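You operate a simulated robot arm through the tools that you are given. There is no shell and no other tool.

You run a simulated robot arm. Do the job below in one go: nothing can be reset, and whatever is moved stays where it is left.

JOB
Clamp the red band panel in the yellow frame under its lid.
Fine: panel in the frame, lid on, both clamps shut.

The check looks at the end state, three seconds after you hand in, the way a careful person would. Anything else that was tipped, shoved, dropped, spilled or broken makes it a failure. A push-on lid holds only when it is set on centred and level and pressed home; a screw cap is set on level and turned clockwise until tight.

ROBOT AND FRAMES
A 6-joint arm with a two-finger parallel gripper, fixed in place. Base frame: the origin is at the foot of the arm, x ahead of it, y to its left, z up; the work surface is at about z = 86.2. Lengths are in cm, angles in degrees, forces in N, time in s.
Its first joint turns from -166.0 to 166.0 degrees. Payload 3.91 kg.
The tool frame sits at the grasp point between the pads (the TCP): z along the fingers, y along the line on which they close. The tips reach 3 cm beyond it. Largest opening 11 cm; finger width 2, thickness 1; the body of the gripper, 4.8 by 11.2 cm, starts 5.5 cm behind the TCP.
Orientation is that of the tool frame in the base frame, as a unit quaternion [w, x, y, z]. With the fingers straight down and closing along the base's y, the tool's x points along the base's -x, its y along +y and its z along -z.

CONTROLS
- The arm moves only by the tool step_arm. Its argument "motion" is a list of rows, each an object (a shift or turn left out is 0, a gripper value left out holds the last) with "turn": the turn, a rotation vector about the base's x, y, z in degrees, a list of three; "offset": the shift along the base's x, y, z in cm, a list of three; "hand": the opening, from 0 (shut) to 1 (fully open). In form: [{"turn": [ax, ay, az], "offset": [tx, ty, tz], "hand": hand}, ...]. A call has 1 to 20 rows; each row shifts and turns the commanded pose from where the row before left it. Each row takes 0.2 s and may step no farther than 5 cm and 8.6 degrees from the row before; otherwise, or with a gripper value out of range, the whole call is refused. A pose out of reach is approached as far as the arm can. The call stops where the force on the tool passes 40 N (or 10 N more than at its start, if that is more) or the arm is blocked; 0.2 s more then pass. Each finger travels about 10.8 cm/s and halts on what it meets, pressing with about 26 N; the grip force reading is that of the motor and also rises with nothing between the fingers. The clock runs only during rows and for 0.2 s after the last one: add rows that do not move to give the fingers time. The reply holds the time, the measured pose of the TCP, the force on the tool along the base axes, the opening and the grip force, in the units named above and with some noise, with the torque about the TCP (base axes, N m) and any sound that the robot's microphone picked up.
- Cameras (640 x 400 px; columns grow to the right, rows downward): "scene" is fixed at [40.06, -65.05, 161.03]; the picture's right is [0.76, -0.65, 0.00], its down [-0.44, -0.51, -0.74] and it looks along [0.49, 0.56, -0.67] (base axes); focal length 327 px, centre (320, 200). "wrist" rides on the gripper at [7.2, 1.7, -10.3] in the tool frame; the picture's right is [-0.23, 0.97, 0.00], its down [-0.76, -0.18, -0.62] and it looks along [-0.61, -0.14, 0.78] (tool axes); focal length 222 px, centre (320, 200). There is no depth. A picture from a camera that has moved, and an enlarged one, comes with that camera's place and axes in the base frame and with its lens.
- snapshot(camera): a new picture of that camera. No time passes.
- close_up(camera, box): a new picture of the part [left, top, right, bottom] of that camera's present view, enlarged. No time passes.
- sign_off(): hands the job in; it is judged then, once.

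Nothing tells you positions but the pictures and the camera data. Unless the task says otherwise, let go and move clear before handing in.

The tools are called after "Request:" as a command line: name --argument value ..., lists and objects as JSON in quotes. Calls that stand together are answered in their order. step_arm: Moves the arm, as the interface text tells. Its arguments: {"type":"object","properties":{"motion":{"type":"array"}},"required":["motion"]} The other tools are called the same way: snapshot (camera) takes a picture; close_up (camera, box) takes an enlarged picture of a part of a camera's view; sign_off () hands the job in.

At the start:

```text
time_s: 0.0
eef_pos: [64.39, 27.5, 116.11]
tool_rot: [0.001, 0.0, 1.0, 0.0]
wrist_force: [0.3, 0.0, -1.0]
ft_torque: [0.0, -0.01, 0.0]
opening: 10.99
grip_force: 0.2
```

scene: 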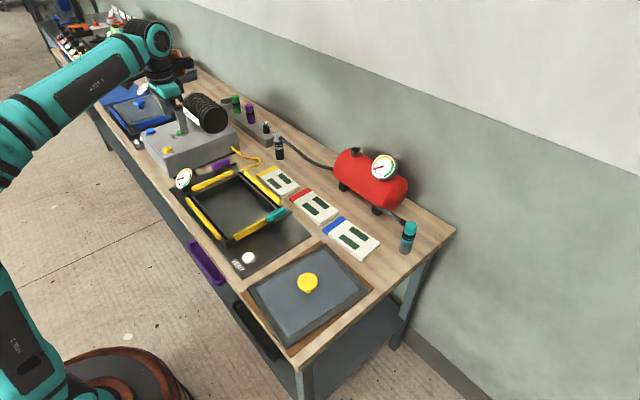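
wrist: 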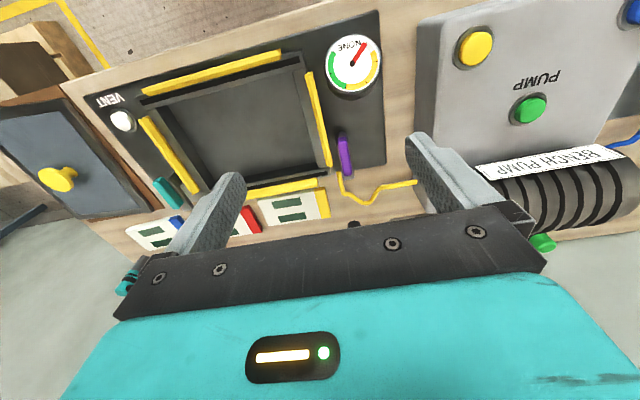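

I see a bench with a yellow-marked frame (with a gauge, vent button, a purple and a teal part), a dark lid with a yellow knob, three panels with yellow, red and blue bands, and a bench pump. I'll look closer before moving anything.

Request:
close_up --camera "scene" --box '[160, 140, 320, 240]'

Request:
close_up --camera "scene" --box '[220, 180, 420, 305]'

Request:
close_up --camera "scene" --box '[180, 230, 400, 368]'

Request:
close_up --camera "scene" --box '[80, 70, 280, 195]'

Request:
close_up --camera "wrist" --box '[60, 0, 420, 225]'

```text
4.00 times, centred on (240, 190) of scene
camera zoom: at [40.06, -65.05, 161.03], right [0.76, -0.65, 0.0], down [-0.44, -0.51, -0.74], along [0.49, 0.56, -0.67], focal length 1309 px, centre (640, 240)
```

zoom: 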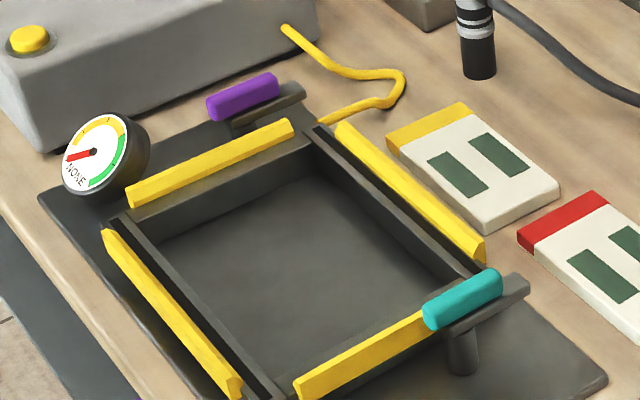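

```text
3.20 times, centred on (320, 242) of scene
camera zoom: at [40.06, -65.05, 161.03], right [0.76, -0.65, 0.0], down [-0.44, -0.51, -0.74], along [0.49, 0.56, -0.67], focal length 1047 px, centre (320, 64)
```

zoom: 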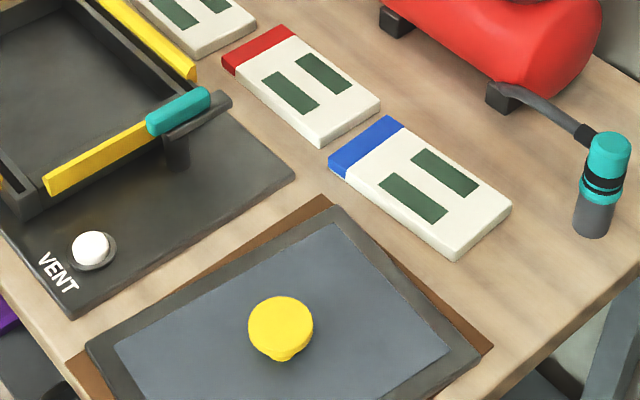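

```text
2.90 times, centred on (290, 299) of scene
camera zoom: at [40.06, -65.05, 161.03], right [0.76, -0.65, 0.0], down [-0.44, -0.51, -0.74], along [0.49, 0.56, -0.67], focal length 949 px, centre (407, -87)
```

zoom: 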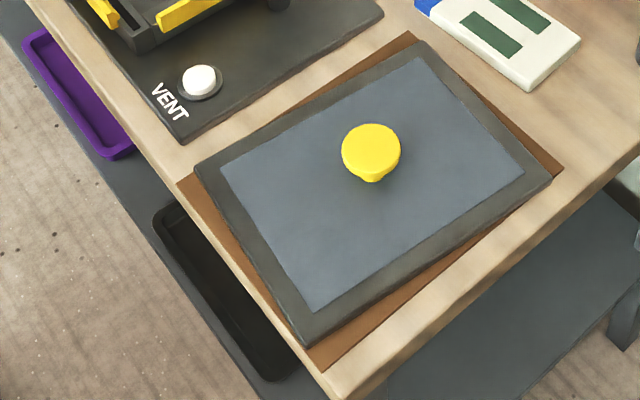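

```text
3.20 times, centred on (180, 132) of scene
camera zoom: at [40.06, -65.05, 161.03], right [0.76, -0.65, 0.0], down [-0.44, -0.51, -0.74], along [0.49, 0.56, -0.67], focal length 1047 px, centre (768, 416)
```

zoom: 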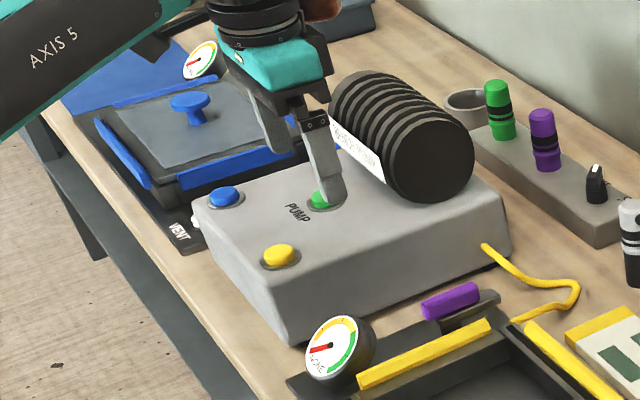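

```text
1.78 times, centred on (240, 112) of wrist
camera zoom: at [57.04, 29.14, 126.35], right [0.23, 0.97, 0.0], down [0.76, -0.18, 0.62], along [0.61, -0.14, -0.78], focal length 395 px, centre (462, 356)
```

zoom: 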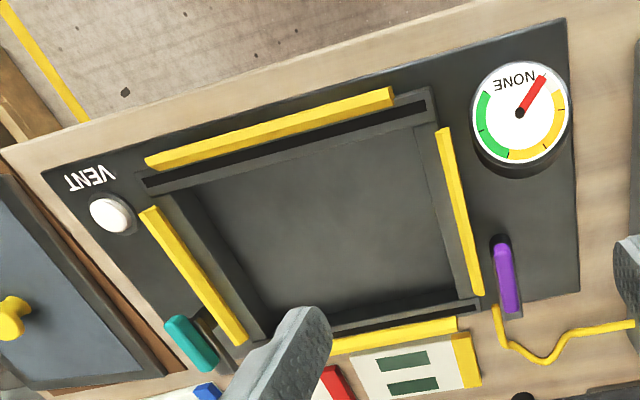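

The panels measure about 8 x 15 cm, and the lid (about 19 x 24 cm) lies roughly a quarter turn away from how the frame needs it. I'll check the gauge, the clamps and the other frame closely before planning.

Request:
close_up --camera "scene" --box '[160, 150, 240, 200]'

Request:
close_up --camera "scene" --box '[250, 195, 314, 235]'

Request:
close_up --camera "scene" --box '[90, 70, 186, 130]'

Request:
close_up --camera "wrist" --box '[300, 20, 428, 100]'

Request:
close_up --camera "scene" --box '[325, 135, 425, 260]'

```text
8.00 times, centred on (200, 175) of scene
camera zoom: at [40.06, -65.05, 161.03], right [0.76, -0.65, 0.0], down [-0.44, -0.51, -0.74], along [0.49, 0.56, -0.67], focal length 2618 px, centre (1280, 400)
```

zoom: 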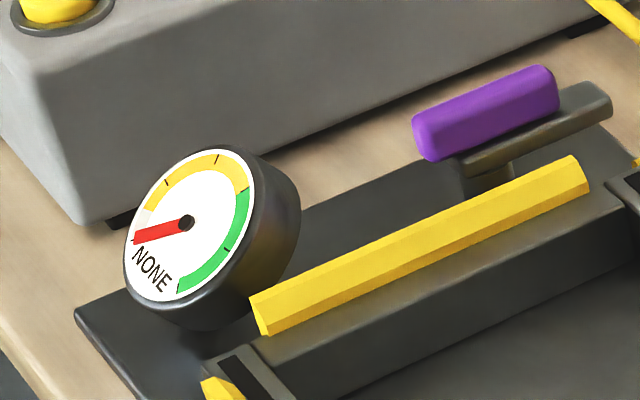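

```text
10.00 times, centred on (282, 215) of scene
camera zoom: at [40.06, -65.05, 161.03], right [0.76, -0.65, 0.0], down [-0.44, -0.51, -0.74], along [0.49, 0.56, -0.67], focal length 3273 px, centre (700, 50)
```

zoom: 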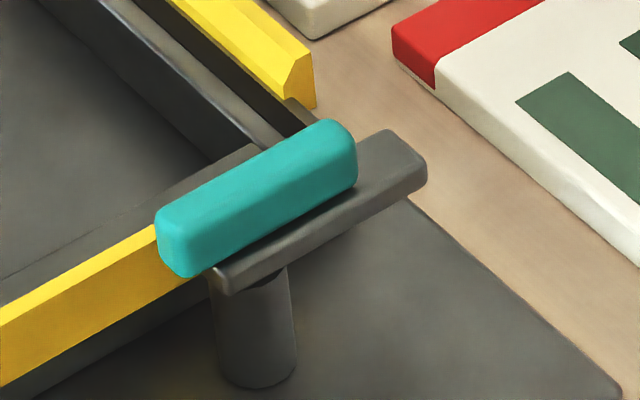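

```text
6.67 times, centred on (138, 100) of scene
camera zoom: at [40.06, -65.05, 161.03], right [0.76, -0.65, 0.0], down [-0.44, -0.51, -0.74], along [0.49, 0.56, -0.67], focal length 2182 px, centre (1533, 867)
```

zoom: 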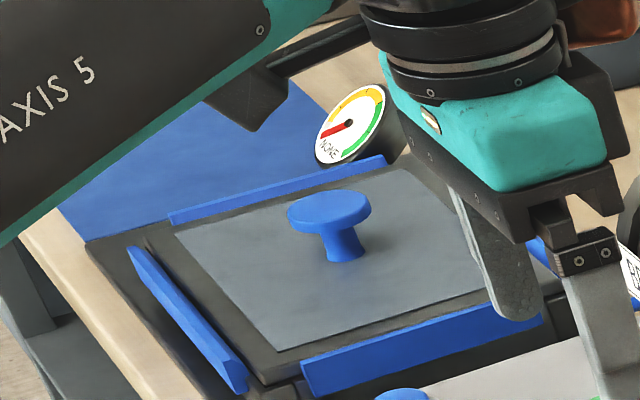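

```text
5.00 times, centred on (364, 60) of wrist
camera zoom: at [57.04, 29.14, 126.35], right [0.23, 0.97, 0.0], down [0.76, -0.18, 0.62], along [0.61, -0.14, -0.78], focal length 1111 px, centre (100, 900)
```

zoom: 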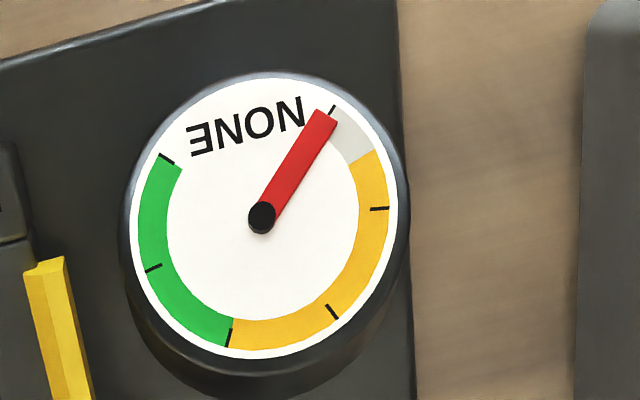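

```text
3.20 times, centred on (375, 198) of scene
camera zoom: at [40.06, -65.05, 161.03], right [0.76, -0.65, 0.0], down [-0.44, -0.51, -0.74], along [0.49, 0.56, -0.67], focal length 1047 px, centre (144, 208)
```

zoom: 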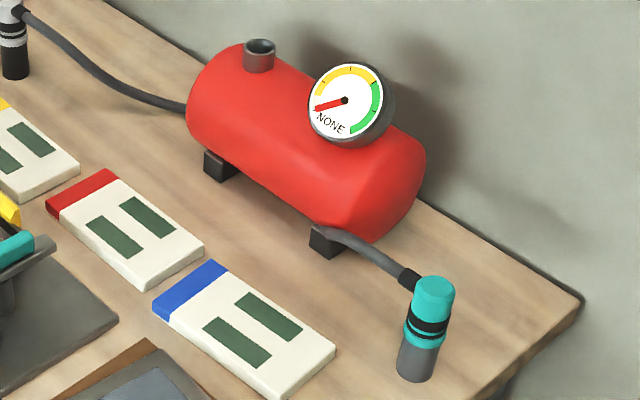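

The frame's long side runs along y, centred near (70, 11). The lid, now near (68, -29), must be turned a quarter, and the red panel is near (90, -4). I'll move the wrist camera to measure the red panel and the clamps.

Request:
step_arm --motion '[{"offset": [0.5, -4.2, -0.8]}, {"offset": [0.5, -4.2, -0.8]}, {"offset": [0.5, -4.2, -0.8]}, {"offset": [0.5, -4.2, -0.9]}, {"offset": [0.5, -4.2, -0.9]}, {"offset": [0.5, -4.2, -0.9]}, {"offset": [0.6, -4.3, -0.9]}, {}]'

Request:
snapshot --camera "wrist"

```text
time_s: 1.8
eef_pos: [68.19, -2.06, 110.01]
tool_rot: [0.0, 0.0, 1.0, 0.0]
wrist_force: [-0.3, 0.5, 0.1]
ft_torque: [-0.02, 0.0, 0.01]
opening: 11.03
grip_force: 0.1
```

```text
taken
camera wrist: at [60.73, -0.44, 120.27], right [0.23, 0.97, 0.0], down [0.76, -0.18, 0.62], along [0.61, -0.14, -0.78], focal length 222 px, centre (320, 200)
```

wrist: 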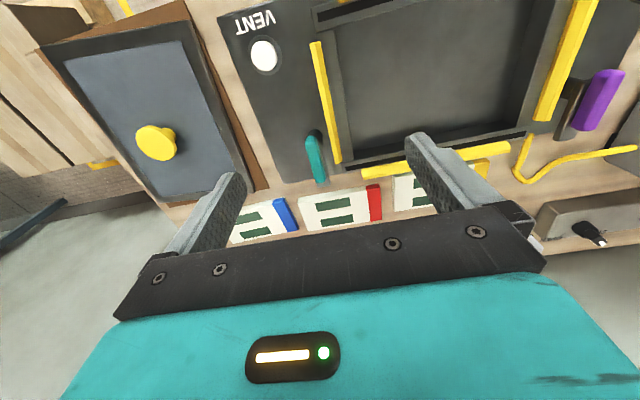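

The red panel shows just ahead of the fingers, about where I estimated it. I'll enlarge this view for precise positions.

Request:
close_up --camera "wrist" --box '[225, 110, 465, 260]'

Request:
close_up --camera "wrist" --box '[20, 0, 340, 200]'

Request:
close_up --camera "wrist" --box '[280, 0, 640, 225]'

```text
2.67 times, centred on (345, 185) of wrist
camera zoom: at [60.73, -0.44, 120.27], right [0.23, 0.97, 0.0], down [0.76, -0.18, 0.62], along [0.61, -0.14, -0.78], focal length 592 px, centre (253, 240)
```

zoom: 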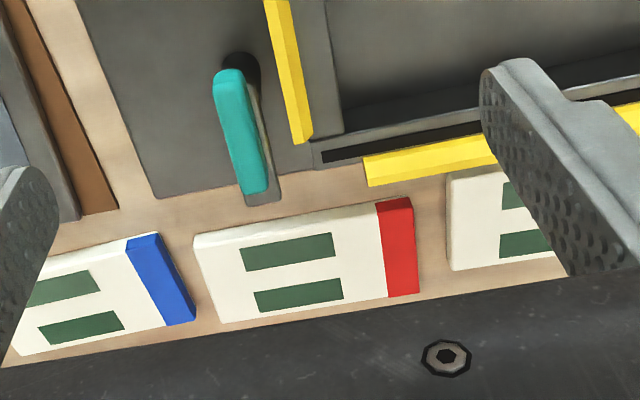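

```text
2.00 times, centred on (180, 100) of wrist
camera zoom: at [60.73, -0.44, 120.27], right [0.23, 0.97, 0.0], down [0.76, -0.18, 0.62], along [0.61, -0.14, -0.78], focal length 444 px, centre (600, 400)
```

zoom: 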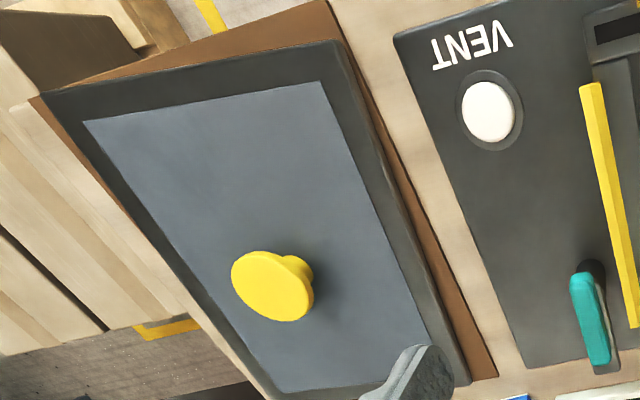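

```text
1.78 times, centred on (460, 112) of wrist
camera zoom: at [60.73, -0.44, 120.27], right [0.23, 0.97, 0.0], down [0.76, -0.18, 0.62], along [0.61, -0.14, -0.78], focal length 395 px, centre (71, 356)
```

zoom: 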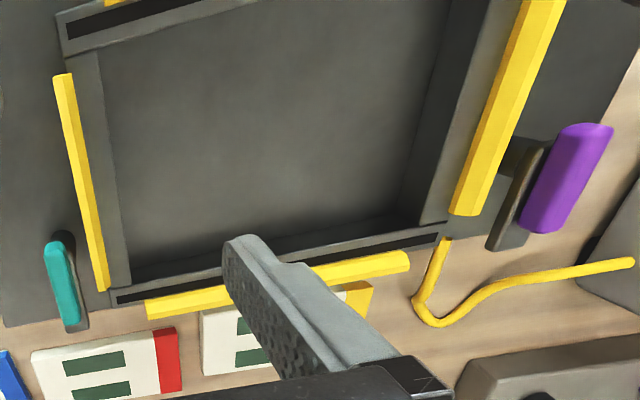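

The red panel's top spans about x 85–94 and y -10.5 to 4.7. I'll turn the gripper a quarter so it closes across the panel's short side, and look at it from the -y side.

Request:
step_arm --motion '[{"turn": [0, 0, 8.2], "offset": [1.9, -1.6, -0.4]}, {"turn": [0, 0, 8.2], "offset": [1.9, -1.6, -0.4]}, {"turn": [0, 0, 8.2], "offset": [1.9, -1.6, -0.4]}, {"turn": [0, 0, 8.2], "offset": [1.9, -1.6, -0.4]}, {"turn": [0, 0, 8.2], "offset": [1.9, -1.6, -0.4]}, {"turn": [0, 0, 8.2], "offset": [1.9, -1.6, -0.4]}, {"turn": [0, 0, 8.2], "offset": [1.9, -1.6, -0.4]}, {"turn": [0, 0, 8.2], "offset": [1.9, -1.6, -0.4]}, {"turn": [0, 0, 8.2], "offset": [1.9, -1.6, -0.4]}, {"turn": [0, 0, 8.2], "offset": [1.9, -1.6, -0.4]}, {"turn": [0, 0, 8.0], "offset": [1.9, -1.6, -0.4]}, {}]'

Request:
snapshot --camera "wrist"

Request:
snapshot --camera "scene"

```text
time_s: 4.4
eef_pos: [89.1, -19.64, 105.75]
tool_rot: [0.0, 0.708, -0.706, -0.001]
wrist_force: [0.4, -1.0, 0.0]
ft_torque: [-0.03, -0.03, 0.03]
opening: 10.96
grip_force: 0.0
```

```text
taken
camera wrist: at [87.23, -26.97, 116.08], right [-0.97, 0.23, 0.0], down [0.18, 0.76, 0.62], along [0.14, 0.61, -0.78], focal length 222 px, centre (320, 200)
```

wrist: 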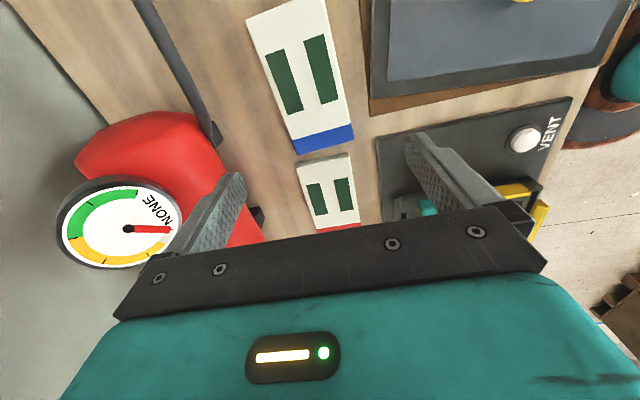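

```text
taken
```

scene: 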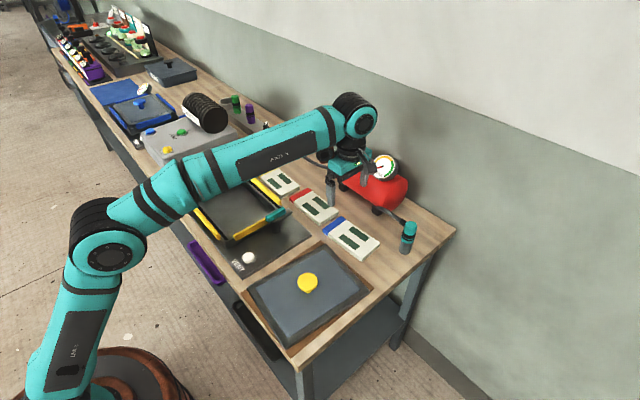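

The turn worked, and the tank gauge is close on the +x side, so I'll keep x at or below 90. I'll measure the panel from here.

Request:
close_up --camera "wrist" --box '[240, 100, 400, 240]'

Request:
close_up --camera "scene" --box '[270, 130, 430, 230]'

```text
2.86 times, centred on (320, 170) of wrist
camera zoom: at [87.23, -26.97, 116.08], right [-0.97, 0.23, 0.0], down [0.18, 0.76, 0.62], along [0.14, 0.61, -0.78], focal length 635 px, centre (320, 286)
```

zoom: 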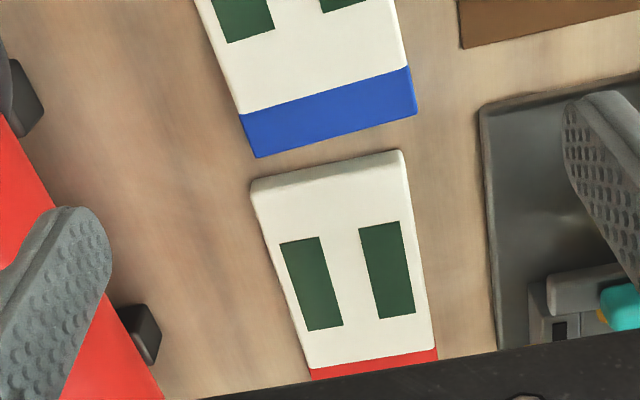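

```text
4.00 times, centred on (350, 180) of scene
camera zoom: at [40.06, -65.05, 161.03], right [0.76, -0.65, 0.0], down [-0.44, -0.51, -0.74], along [0.49, 0.56, -0.67], focal length 1309 px, centre (200, 280)
```

zoom: 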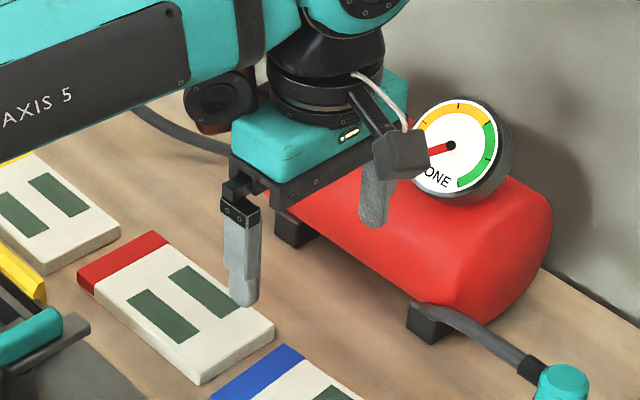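

The panel's centre comes out near (90.4, -3.6), about 7.8 cm wide. I'll move over it at height, then part-way down to check the finger clearance.

Request:
step_arm --motion '[{"offset": [0, 4, 0]}, {"offset": [0.3, 4, 0]}, {"offset": [0.5, 4, 0]}, {"offset": [0.5, 4.04, -1]}, {"offset": [0, 0, -3]}, {"offset": [0, 0, -3]}, {}]'

Request:
snapshot --camera "wrist"

Request:
close_up --camera "scene" --box '[250, 130, 378, 230]'

```text
time_s: 6.0
eef_pos: [90.27, -3.48, 98.39]
tool_rot: [0.0, -0.707, 0.707, 0.0]
wrist_force: [-0.8, 0.4, 0.0]
ft_torque: [-0.01, -0.01, -0.02]
opening: 11.02
grip_force: 0.2
```

```text
taken
camera wrist: at [88.47, -10.81, 108.8], right [-0.97, 0.23, 0.0], down [0.18, 0.76, 0.62], along [0.14, 0.61, -0.78], focal length 222 px, centre (320, 200)
```

wrist: 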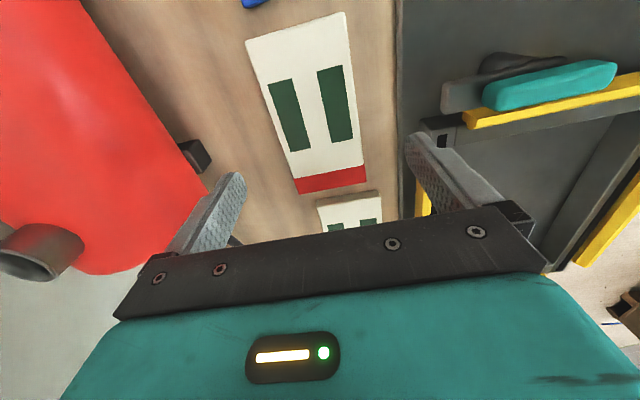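

```text
4.00 times, centred on (314, 180) of scene
camera zoom: at [40.06, -65.05, 161.03], right [0.76, -0.65, 0.0], down [-0.44, -0.51, -0.74], along [0.49, 0.56, -0.67], focal length 1309 px, centre (344, 280)
```

zoom: 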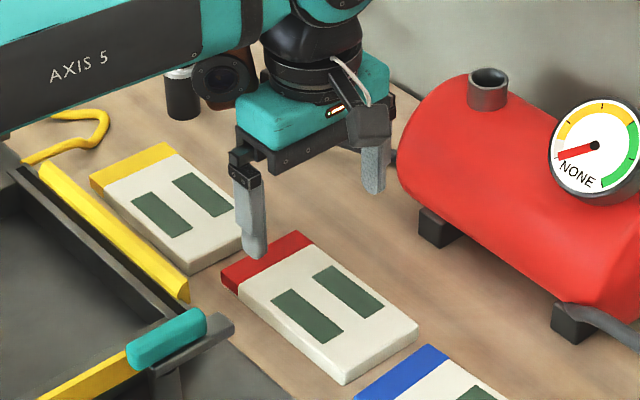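

Measured from here, the panel spans x 86.6–94.4 and y -10.7 to 4.1, so the gripper is nearly centred on it. I'll lower the fingers to either side, stopping just short of the table.

Request:
step_arm --motion '[{"offset": [0.2, 0.1, -2.0]}, {"offset": [0, 0, -2.0]}, {"offset": [0, 0, -2.0]}, {"offset": [0, 0, -2.0]}, {}]'

Request:
close_up --camera "scene" --box '[250, 150, 346, 225]'

Request:
snapshot --camera "wrist"

```text
time_s: 7.2
eef_pos: [90.45, -3.37, 90.56]
tool_rot: [0.0, 0.707, -0.707, 0.0]
wrist_force: [0.2, 0.0, 0.1]
ft_torque: [0.0, 0.0, 0.01]
opening: 11.02
grip_force: 0.1
```

```text
5.33 times, centred on (298, 188) of scene
camera zoom: at [40.06, -65.05, 161.03], right [0.76, -0.65, 0.0], down [-0.44, -0.51, -0.74], along [0.49, 0.56, -0.67], focal length 1746 px, centre (437, 267)
```

zoom: 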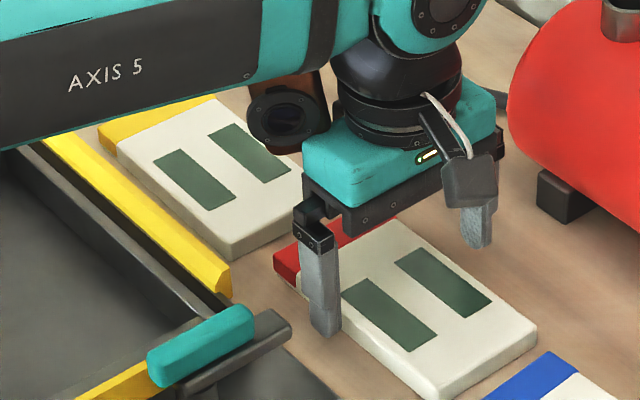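

```text
taken
camera wrist: at [88.59, -10.78, 100.89], right [-0.97, 0.23, 0.0], down [0.18, 0.76, 0.62], along [0.14, 0.61, -0.78], focal length 222 px, centre (320, 200)
```

wrist: 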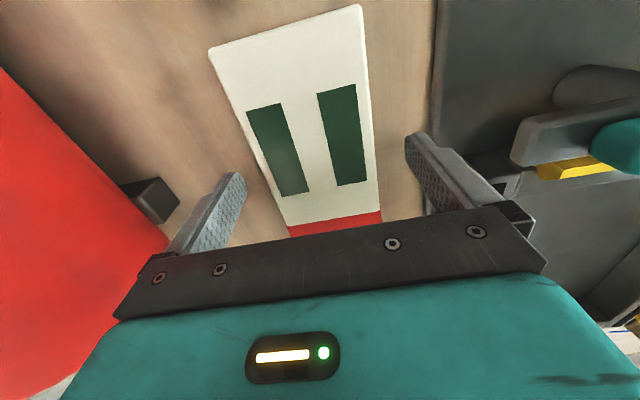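

The fingers straddle the panel with similar gaps on both sides. I'll go down another centimetre and close gently.

Request:
step_arm --motion '[{"offset": [0, 0, -0.6]}, {"offset": [0, 0, -0.4]}, {}, {"hand": 0.85}, {"hand": 0.78}, {"hand": 0.74}, {"hand": 0.7}, {"hand": 0.66}, {"hand": 0.6}, {}, {}]'

Request:
close_up --camera "scene" --box '[250, 150, 346, 225]'

Request:
snapshot --camera "wrist"

```text
time_s: 9.6
eef_pos: [90.28, -3.44, 89.71]
tool_rot: [0.0, -0.707, 0.707, 0.001]
wrist_force: [-0.1, -0.4, 0.0]
ft_torque: [0.0, -0.04, 0.0]
opening: 8.35
grip_force: 26.1
```

```text
5.33 times, centred on (298, 188) of scene
camera zoom: at [40.06, -65.05, 161.03], right [0.76, -0.65, 0.0], down [-0.44, -0.51, -0.74], along [0.49, 0.56, -0.67], focal length 1746 px, centre (437, 267)
```

zoom: 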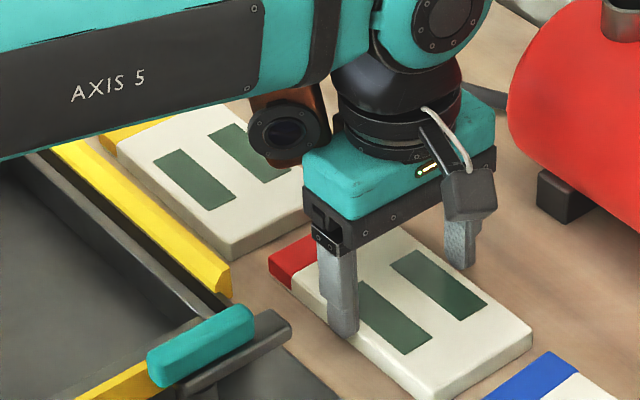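

```text
taken
camera wrist: at [88.57, -10.78, 99.95], right [-0.97, 0.23, 0.0], down [0.18, 0.76, 0.62], along [0.14, 0.61, -0.78], focal length 222 px, centre (320, 200)
```

wrist: 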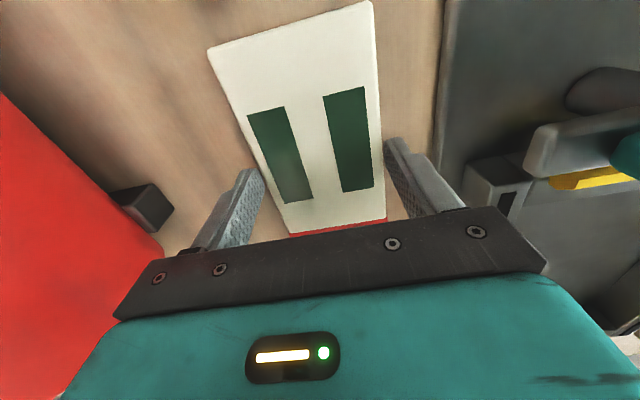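

The panel is held at 8.35 cm opening. I'll lift it straight up and check the grip before carrying it over the frame.

Request:
step_arm --motion '[{"offset": [0, 0, 1]}, {"offset": [0, 0, 2]}, {"offset": [0, 0, 4]}, {"offset": [0, 0, 4]}, {"offset": [0, 0, 4]}, {}]'

Request:
close_up --camera "scene" --box '[250, 120, 378, 220]'

Request:
snapshot --camera "wrist"

```text
time_s: 11.0
eef_pos: [90.48, -3.34, 104.58]
tool_rot: [0.0, -0.707, 0.707, 0.0]
wrist_force: [-0.7, -0.1, -1.3]
ft_torque: [0.0, -0.05, 0.0]
opening: 8.34
grip_force: 26.4
```

```text
4.00 times, centred on (314, 170) of scene
camera zoom: at [40.06, -65.05, 161.03], right [0.76, -0.65, 0.0], down [-0.44, -0.51, -0.74], along [0.49, 0.56, -0.67], focal length 1309 px, centre (344, 320)
```

zoom: 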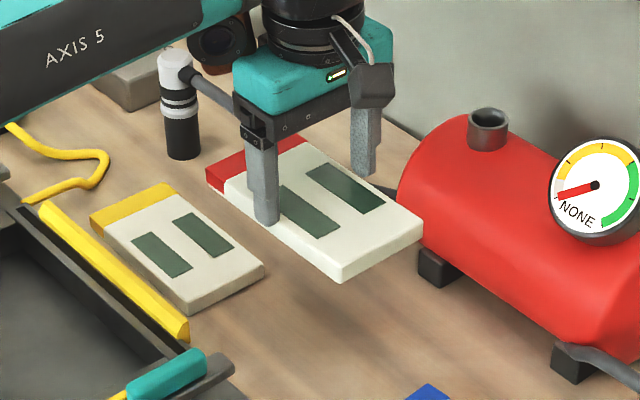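

```text
taken
camera wrist: at [88.73, -10.68, 114.87], right [-0.97, 0.23, 0.0], down [0.18, 0.76, 0.62], along [0.14, 0.61, -0.78], focal length 222 px, centre (320, 200)
```

wrist: 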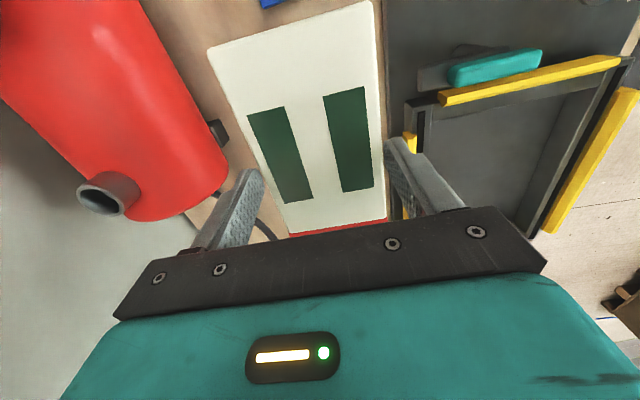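

The panel is held level. The frame is visible at the right here, so I'll measure it before carrying the panel over.

Request:
close_up --camera "wrist" --box '[384, 20, 640, 250]'

```text
1.74 times, centred on (512, 135) of wrist
camera zoom: at [88.73, -10.68, 114.87], right [-0.97, 0.23, 0.0], down [0.18, 0.76, 0.62], along [0.14, 0.61, -0.78], focal length 386 px, centre (-14, 313)
```

zoom: 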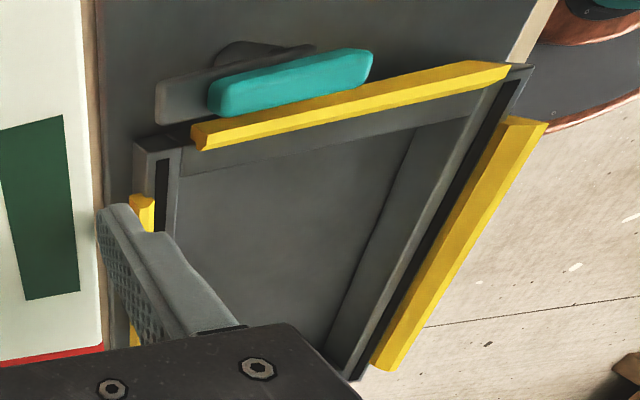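

The frame's centre comes out near (70.1, 11.7). I'll carry the panel there at height and check the alignment before lowering.

Request:
step_arm --motion '[{"offset": [-3.4, 2.5, 0]}, {"offset": [-3.4, 2.5, 0]}, {"offset": [-3.4, 2.5, 0]}, {"offset": [-3.4, 2.5, 0]}, {"offset": [-3.4, 2.5, 0]}, {"offset": [-3.3, 2.6, 0]}, {}, {"offset": [0, 0, -3]}, {"offset": [0, 0, -3]}, {}]'

Request:
snapshot --camera "wrist"

Request:
close_up --camera "scene" --box '[170, 130, 330, 255]'

```text
time_s: 13.2
eef_pos: [70.17, 11.85, 98.53]
tool_rot: [0.0, 0.708, -0.707, 0.001]
wrist_force: [1.1, -0.5, -1.1]
ft_torque: [-0.03, 0.05, 0.06]
opening: 8.33
grip_force: 25.5
```

```text
taken
camera wrist: at [68.31, 4.53, 108.9], right [-0.97, 0.23, 0.0], down [0.18, 0.76, 0.62], along [0.14, 0.61, -0.78], focal length 222 px, centre (320, 200)
```

wrist: 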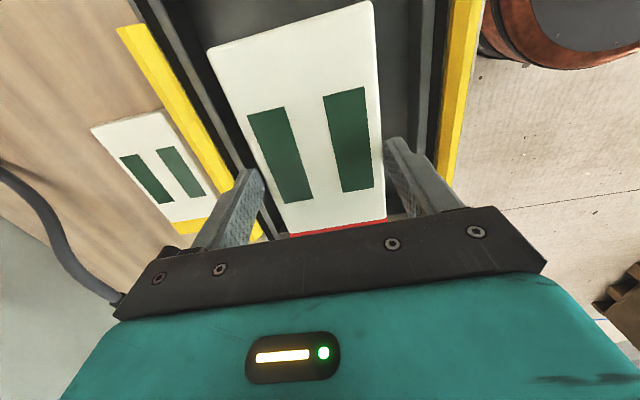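

```text
3.20 times, centred on (250, 192) of scene
camera zoom: at [40.06, -65.05, 161.03], right [0.76, -0.65, 0.0], down [-0.44, -0.51, -0.74], along [0.49, 0.56, -0.67], focal length 1047 px, centre (544, 224)
```

zoom: 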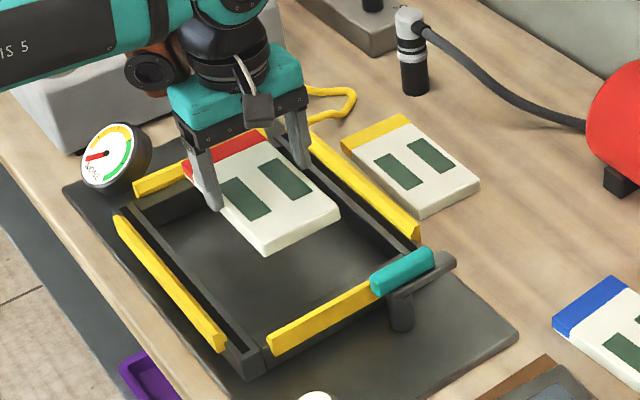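

The panel hangs above the middle of the frame with space on all sides. I'll lower it in stages, watching the force for contact with the floor.

Request:
step_arm --motion '[{"offset": [0, 0, -2]}, {"offset": [0, 0, -2]}, {"offset": [0, 0, -2]}, {}]'

Request:
snapshot --camera "wrist"

Request:
close_up --camera "scene" --box '[170, 140, 298, 240]'

```text
time_s: 14.2
eef_pos: [70.1, 11.82, 92.64]
tool_rot: [0.0, 0.707, -0.707, 0.0]
wrist_force: [0.8, 0.1, 0.0]
ft_torque: [-0.01, 0.02, 0.01]
opening: 8.34
grip_force: 25.6
```

```text
taken
camera wrist: at [68.26, 4.51, 102.92], right [-0.97, 0.23, 0.0], down [0.18, 0.76, 0.62], along [0.14, 0.61, -0.78], focal length 222 px, centre (320, 200)
```

wrist: 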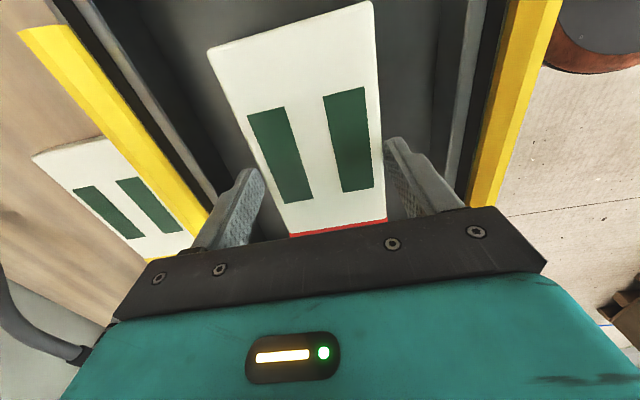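

```text
4.00 times, centred on (234, 190) of scene
camera zoom: at [40.06, -65.05, 161.03], right [0.76, -0.65, 0.0], down [-0.44, -0.51, -0.74], along [0.49, 0.56, -0.67], focal length 1309 px, centre (664, 240)
```

zoom: 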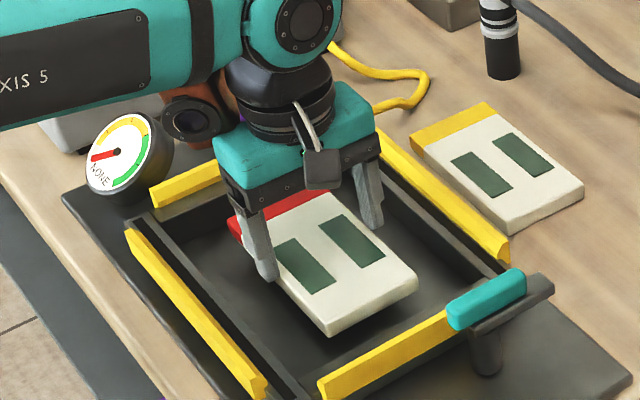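

The panel is inside the walls with clearance. I'll continue down in small steps.

Request:
step_arm --motion '[{"offset": [0, 0, -0.6]}, {"offset": [0, 0, -0.5]}, {"offset": [0, 0, -0.3]}, {}]'

Request:
close_up --camera "scene" --box '[190, 160, 286, 235]'

```text
time_s: 15.2
eef_pos: [70.09, 11.68, 91.16]
tool_rot: [0.001, 0.707, -0.707, 0.0]
wrist_force: [0.4, -0.7, -0.7]
ft_torque: [-0.02, -0.02, -0.02]
opening: 8.33
grip_force: 25.9
```

```text
5.33 times, centred on (238, 198) of scene
camera zoom: at [40.06, -65.05, 161.03], right [0.76, -0.65, 0.0], down [-0.44, -0.51, -0.74], along [0.49, 0.56, -0.67], focal length 1746 px, centre (757, 213)
```

zoom: 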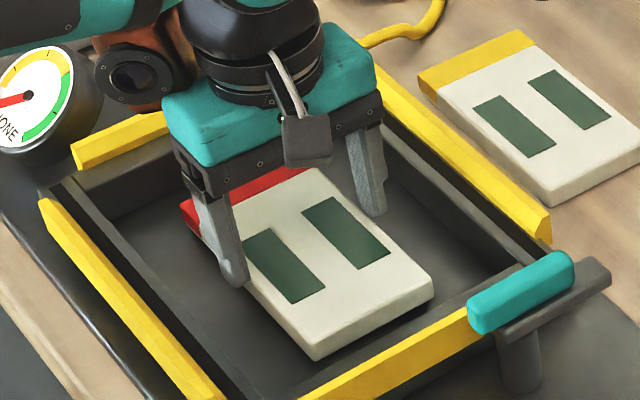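

Request:
step_arm --motion '[{"offset": [0, 0, -0.3]}, {"offset": [0, 0, -0.2]}, {}]'

Request:
close_up --camera "scene" --box '[190, 160, 286, 235]'

```text
time_s: 16.0
eef_pos: [70.2, 11.62, 90.9]
tool_rot: [-0.001, 0.707, -0.707, 0.0]
wrist_force: [0.4, 2.3, 16.1]
ft_torque: [0.07, 0.27, 0.03]
opening: 8.33
grip_force: 26.6
```

```text
5.33 times, centred on (238, 198) of scene
camera zoom: at [40.06, -65.05, 161.03], right [0.76, -0.65, 0.0], down [-0.44, -0.51, -0.74], along [0.49, 0.56, -0.67], focal length 1746 px, centre (757, 213)
```

zoom: 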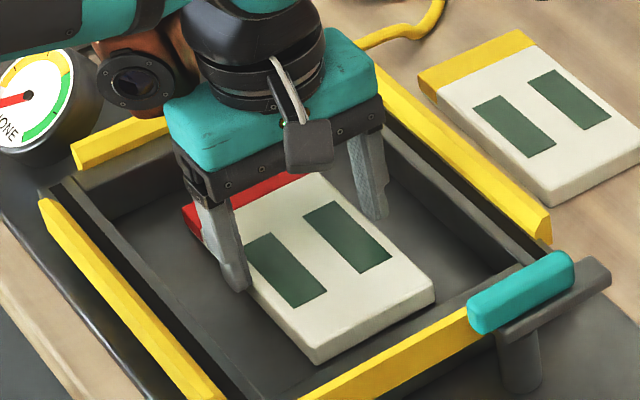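

The panel rests on the frame floor, with the force at 16 N upward. I'll ease off, open the fingers just enough, and rise.

Request:
step_arm --motion '[{"offset": [0, 0, 0.15]}, {"hand": 0.8}, {"hand": 0.86}, {"hand": 0.88}, {}, {"offset": [0, 0, 0.5]}, {"offset": [0, 0, 1]}, {"offset": [0, 0, 2]}, {"offset": [0, 0, 4]}, {"offset": [0, 0, 4]}, {"offset": [0, 0, 4]}, {}]'

Request:
close_up --camera "scene" --box '[160, 130, 320, 240]'

Request:
snapshot --camera "wrist"

```text
time_s: 18.6
eef_pos: [70.05, 11.95, 106.24]
tool_rot: [0.0, -0.707, 0.707, 0.0]
wrist_force: [0.1, 0.1, 0.1]
ft_torque: [0.03, -0.02, -0.01]
opening: 9.69
grip_force: 0.2
```

```text
3.64 times, centred on (240, 185) of scene
camera zoom: at [40.06, -65.05, 161.03], right [0.76, -0.65, 0.0], down [-0.44, -0.51, -0.74], along [0.49, 0.56, -0.67], focal length 1190 px, centre (611, 254)
```

zoom: 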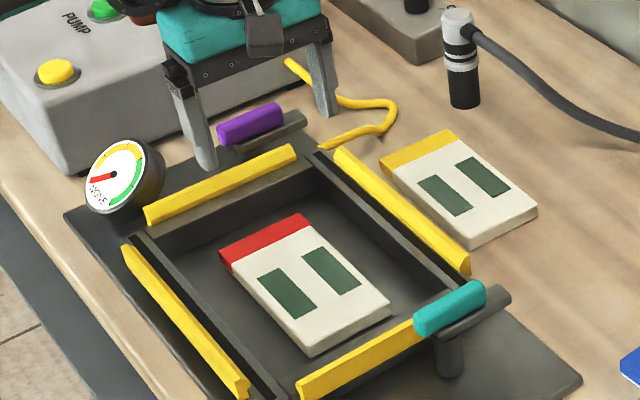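

```text
taken
camera wrist: at [68.22, 4.61, 116.52], right [-0.97, 0.23, 0.0], down [0.18, 0.76, 0.62], along [0.14, 0.61, -0.78], focal length 222 px, centre (320, 200)
```

wrist: 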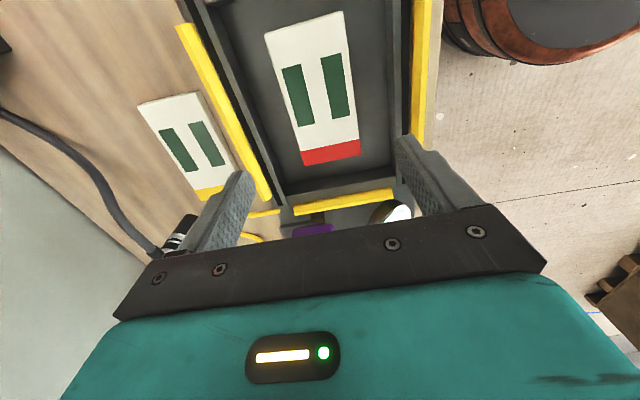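

The panel lies flat and centred in the frame. I'll back off toward -y and up for a full view of the frame rim and clamps, to plan the lid placement precisely.

Request:
step_arm --motion '[{"offset": [0, -3, 1.5]}, {"offset": [0, -4.5, 1.5]}, {"offset": [0, -4.5, 1.5]}, {"offset": [0, -4.5, 1.5]}, {"offset": [0, -4.5, 0]}, {}]'

Request:
snapshot --camera "wrist"

Request:
close_up --camera "wrist" --box '[180, 40, 440, 202]'

```text
time_s: 20.0
eef_pos: [70.23, -9.24, 112.34]
tool_rot: [0.0, 0.707, -0.707, 0.0]
wrist_force: [0.0, 0.2, -0.5]
ft_torque: [0.02, 0.02, 0.0]
opening: 9.66
grip_force: 0.1
```

```text
taken
camera wrist: at [68.46, -16.63, 122.69], right [-0.97, 0.23, 0.0], down [0.18, 0.76, 0.62], along [0.14, 0.61, -0.78], focal length 222 px, centre (320, 200)
```

wrist: 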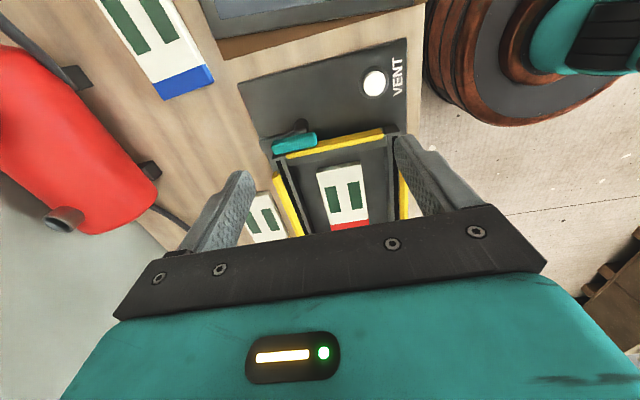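

```text
2.46 times, centred on (310, 121) of wrist
camera zoom: at [68.46, -16.63, 122.69], right [-0.97, 0.23, 0.0], down [0.18, 0.76, 0.62], along [0.14, 0.61, -0.78], focal length 547 px, centre (345, 394)
```

zoom: 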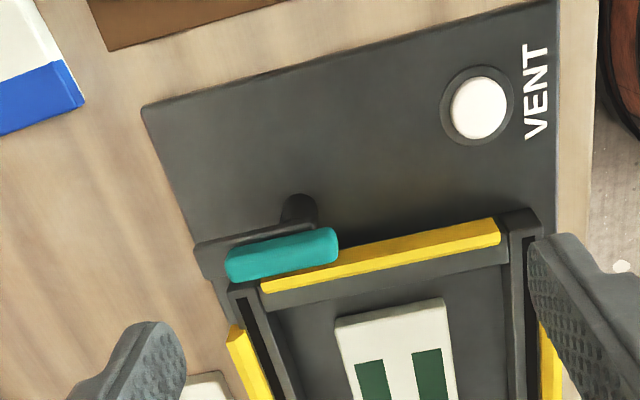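

I need to stand farther back to see the whole frame, so I'll move 13 cm further toward -y.

Request:
step_arm --motion '[{"offset": [0, -4.5, 0]}, {"offset": [0, -4.5, 0]}, {"offset": [0, -4, 0]}, {}]'

Request:
close_up --camera "wrist" --box '[220, 60, 450, 210]'

Request:
snapshot --camera "wrist"

```text
time_s: 21.0
eef_pos: [70.3, -22.42, 112.17]
tool_rot: [0.0, 0.707, -0.707, -0.001]
wrist_force: [-0.6, 0.0, 0.3]
ft_torque: [0.02, 0.0, 0.0]
opening: 9.7
grip_force: 0.1
```

```text
2.67 times, centred on (335, 135) of wrist
camera zoom: at [68.48, -29.71, 122.54], right [-0.97, 0.23, 0.0], down [0.18, 0.76, 0.62], along [0.14, 0.61, -0.78], focal length 592 px, centre (280, 373)
```

zoom: 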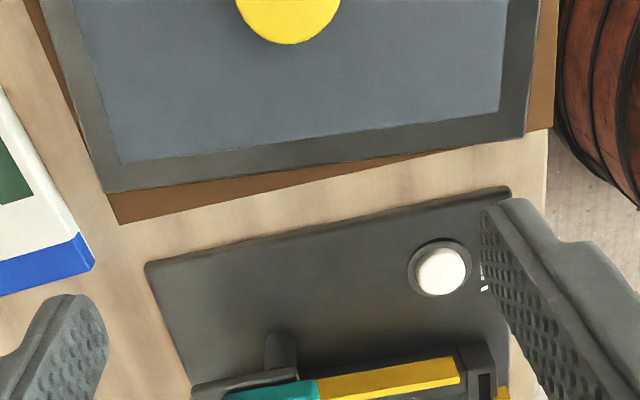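

```text
taken
camera wrist: at [68.48, -29.71, 122.54], right [-0.97, 0.23, 0.0], down [0.18, 0.76, 0.62], along [0.14, 0.61, -0.78], focal length 222 px, centre (320, 200)
```

wrist: 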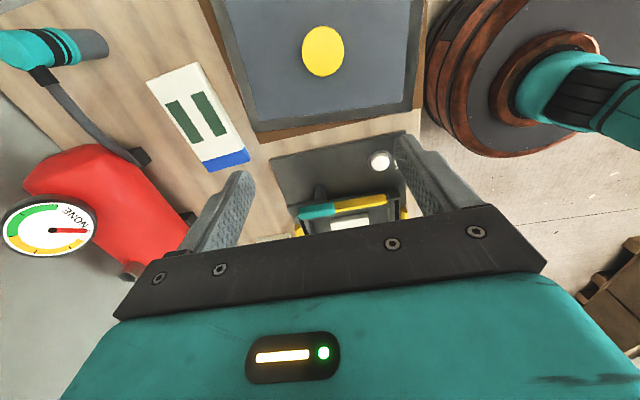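

From here the lid and knob are well placed in the upper picture. I'll measure them now and view the frame afterwards from a better standpoint.

Request:
close_up --camera "wrist" --box '[190, 0, 450, 162]'

```text
2.46 times, centred on (320, 81) of wrist
camera zoom: at [68.48, -29.71, 122.54], right [-0.97, 0.23, 0.0], down [0.18, 0.76, 0.62], along [0.14, 0.61, -0.78], focal length 547 px, centre (320, 493)
```

zoom: 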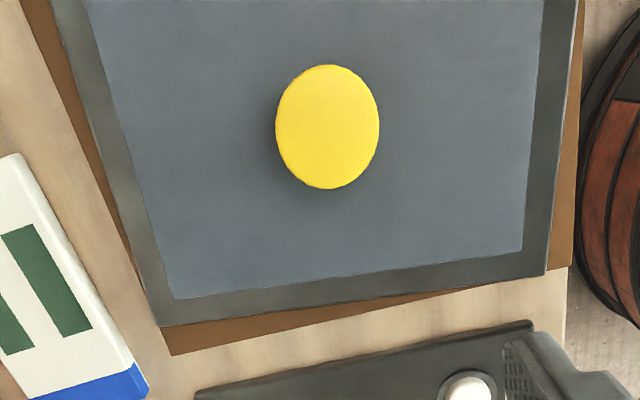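

The lid's long edge runs about -5.5° from the x axis, and the knob is near (68.6, -27.1). I'll get a detailed side look at the knob's shape and height from the scene camera.

Request:
close_up --camera "scene" --box '[283, 260, 331, 300]'

Request:
close_up --camera "scene" --box '[236, 235, 380, 350]'

```text
10.00 times, centred on (307, 280) of scene
camera zoom: at [40.06, -65.05, 161.03], right [0.76, -0.65, 0.0], down [-0.44, -0.51, -0.74], along [0.49, 0.56, -0.67], focal length 3273 px, centre (450, -600)
```

zoom: 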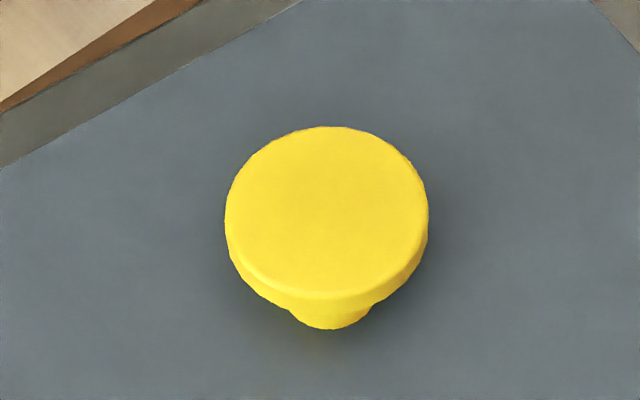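

```text
3.48 times, centred on (308, 292) of scene
camera zoom: at [40.06, -65.05, 161.03], right [0.76, -0.65, 0.0], down [-0.44, -0.51, -0.74], along [0.49, 0.56, -0.67], focal length 1138 px, centre (362, -122)
```

zoom: 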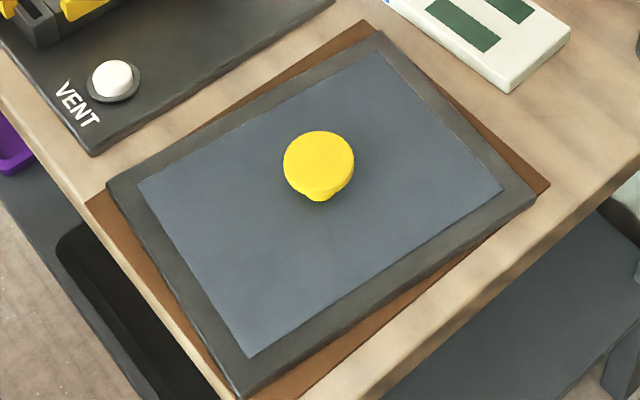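

The knob is a mushroom about 5 cm across and 3–3.5 cm tall, with its top near z 91.5 above a lid top near 88.3. I'll move over it and partly down, then check the centring.

Request:
step_arm --motion '[{"offset": [-0.7, -2.3, 0]}, {"offset": [-0.65, -2.3, 0]}, {"offset": [0, 0, -3]}, {"offset": [0, 0, -3]}, {"offset": [0, 0, -3]}, {"offset": [0, 0, -3]}, {}]'

Request:
snapshot --camera "wrist"

Request:
close_up --camera "scene" --box '[240, 220, 384, 340]'

```text
time_s: 22.6
eef_pos: [68.7, -26.83, 100.41]
tool_rot: [-0.001, -0.707, 0.707, 0.0]
wrist_force: [0.4, -0.3, -0.1]
ft_torque: [-0.01, -0.01, -0.02]
opening: 9.68
grip_force: 0.1
```

```text
taken
camera wrist: at [66.87, -34.17, 110.68], right [-0.97, 0.23, 0.0], down [0.18, 0.76, 0.62], along [0.14, 0.61, -0.78], focal length 222 px, centre (320, 200)
```

wrist: 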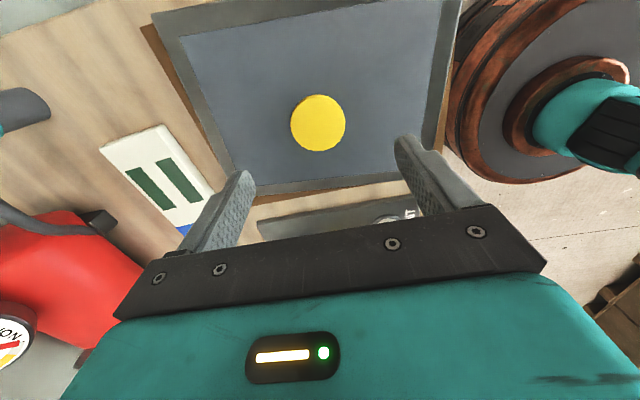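

```text
3.33 times, centred on (312, 280) of scene
camera zoom: at [40.06, -65.05, 161.03], right [0.76, -0.65, 0.0], down [-0.44, -0.51, -0.74], along [0.49, 0.56, -0.67], focal length 1091 px, centre (347, -67)
```

zoom: 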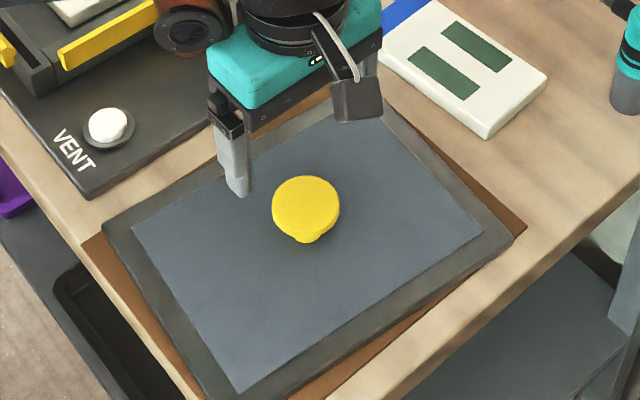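

The knob is centred in x, and y should shift about -0.35. I'll lower further and recheck.

Request:
step_arm --motion '[{"offset": [0, -0.35, -2]}, {"offset": [0, 0, -2]}, {"offset": [0, 0, -1]}, {}]'

Request:
snapshot --camera "wrist"

Request:
close_up --camera "scene" --box '[264, 230, 360, 310]'

```text
time_s: 23.6
eef_pos: [68.67, -27.11, 95.27]
tool_rot: [0.0, 0.707, -0.707, 0.0]
wrist_force: [-0.7, -0.2, 0.1]
ft_torque: [0.0, 0.01, 0.04]
opening: 9.69
grip_force: 0.1
```

```text
taken
camera wrist: at [66.85, -34.48, 105.7], right [-0.97, 0.23, 0.0], down [0.18, 0.76, 0.62], along [0.14, 0.61, -0.78], focal length 222 px, centre (320, 200)
```

wrist: 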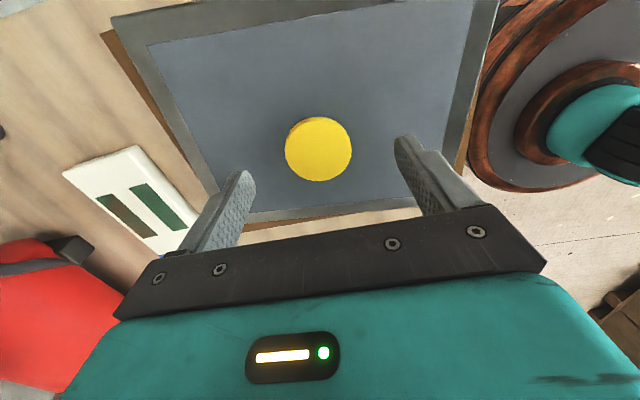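

```text
5.00 times, centred on (312, 270) of scene
camera zoom: at [40.06, -65.05, 161.03], right [0.76, -0.65, 0.0], down [-0.44, -0.51, -0.74], along [0.49, 0.56, -0.67], focal length 1637 px, centre (360, -150)
```

zoom: 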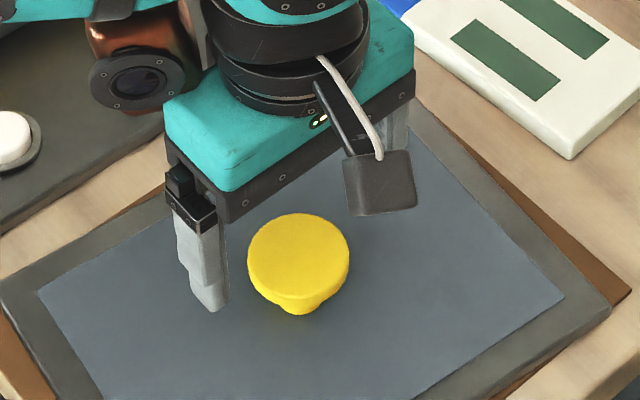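

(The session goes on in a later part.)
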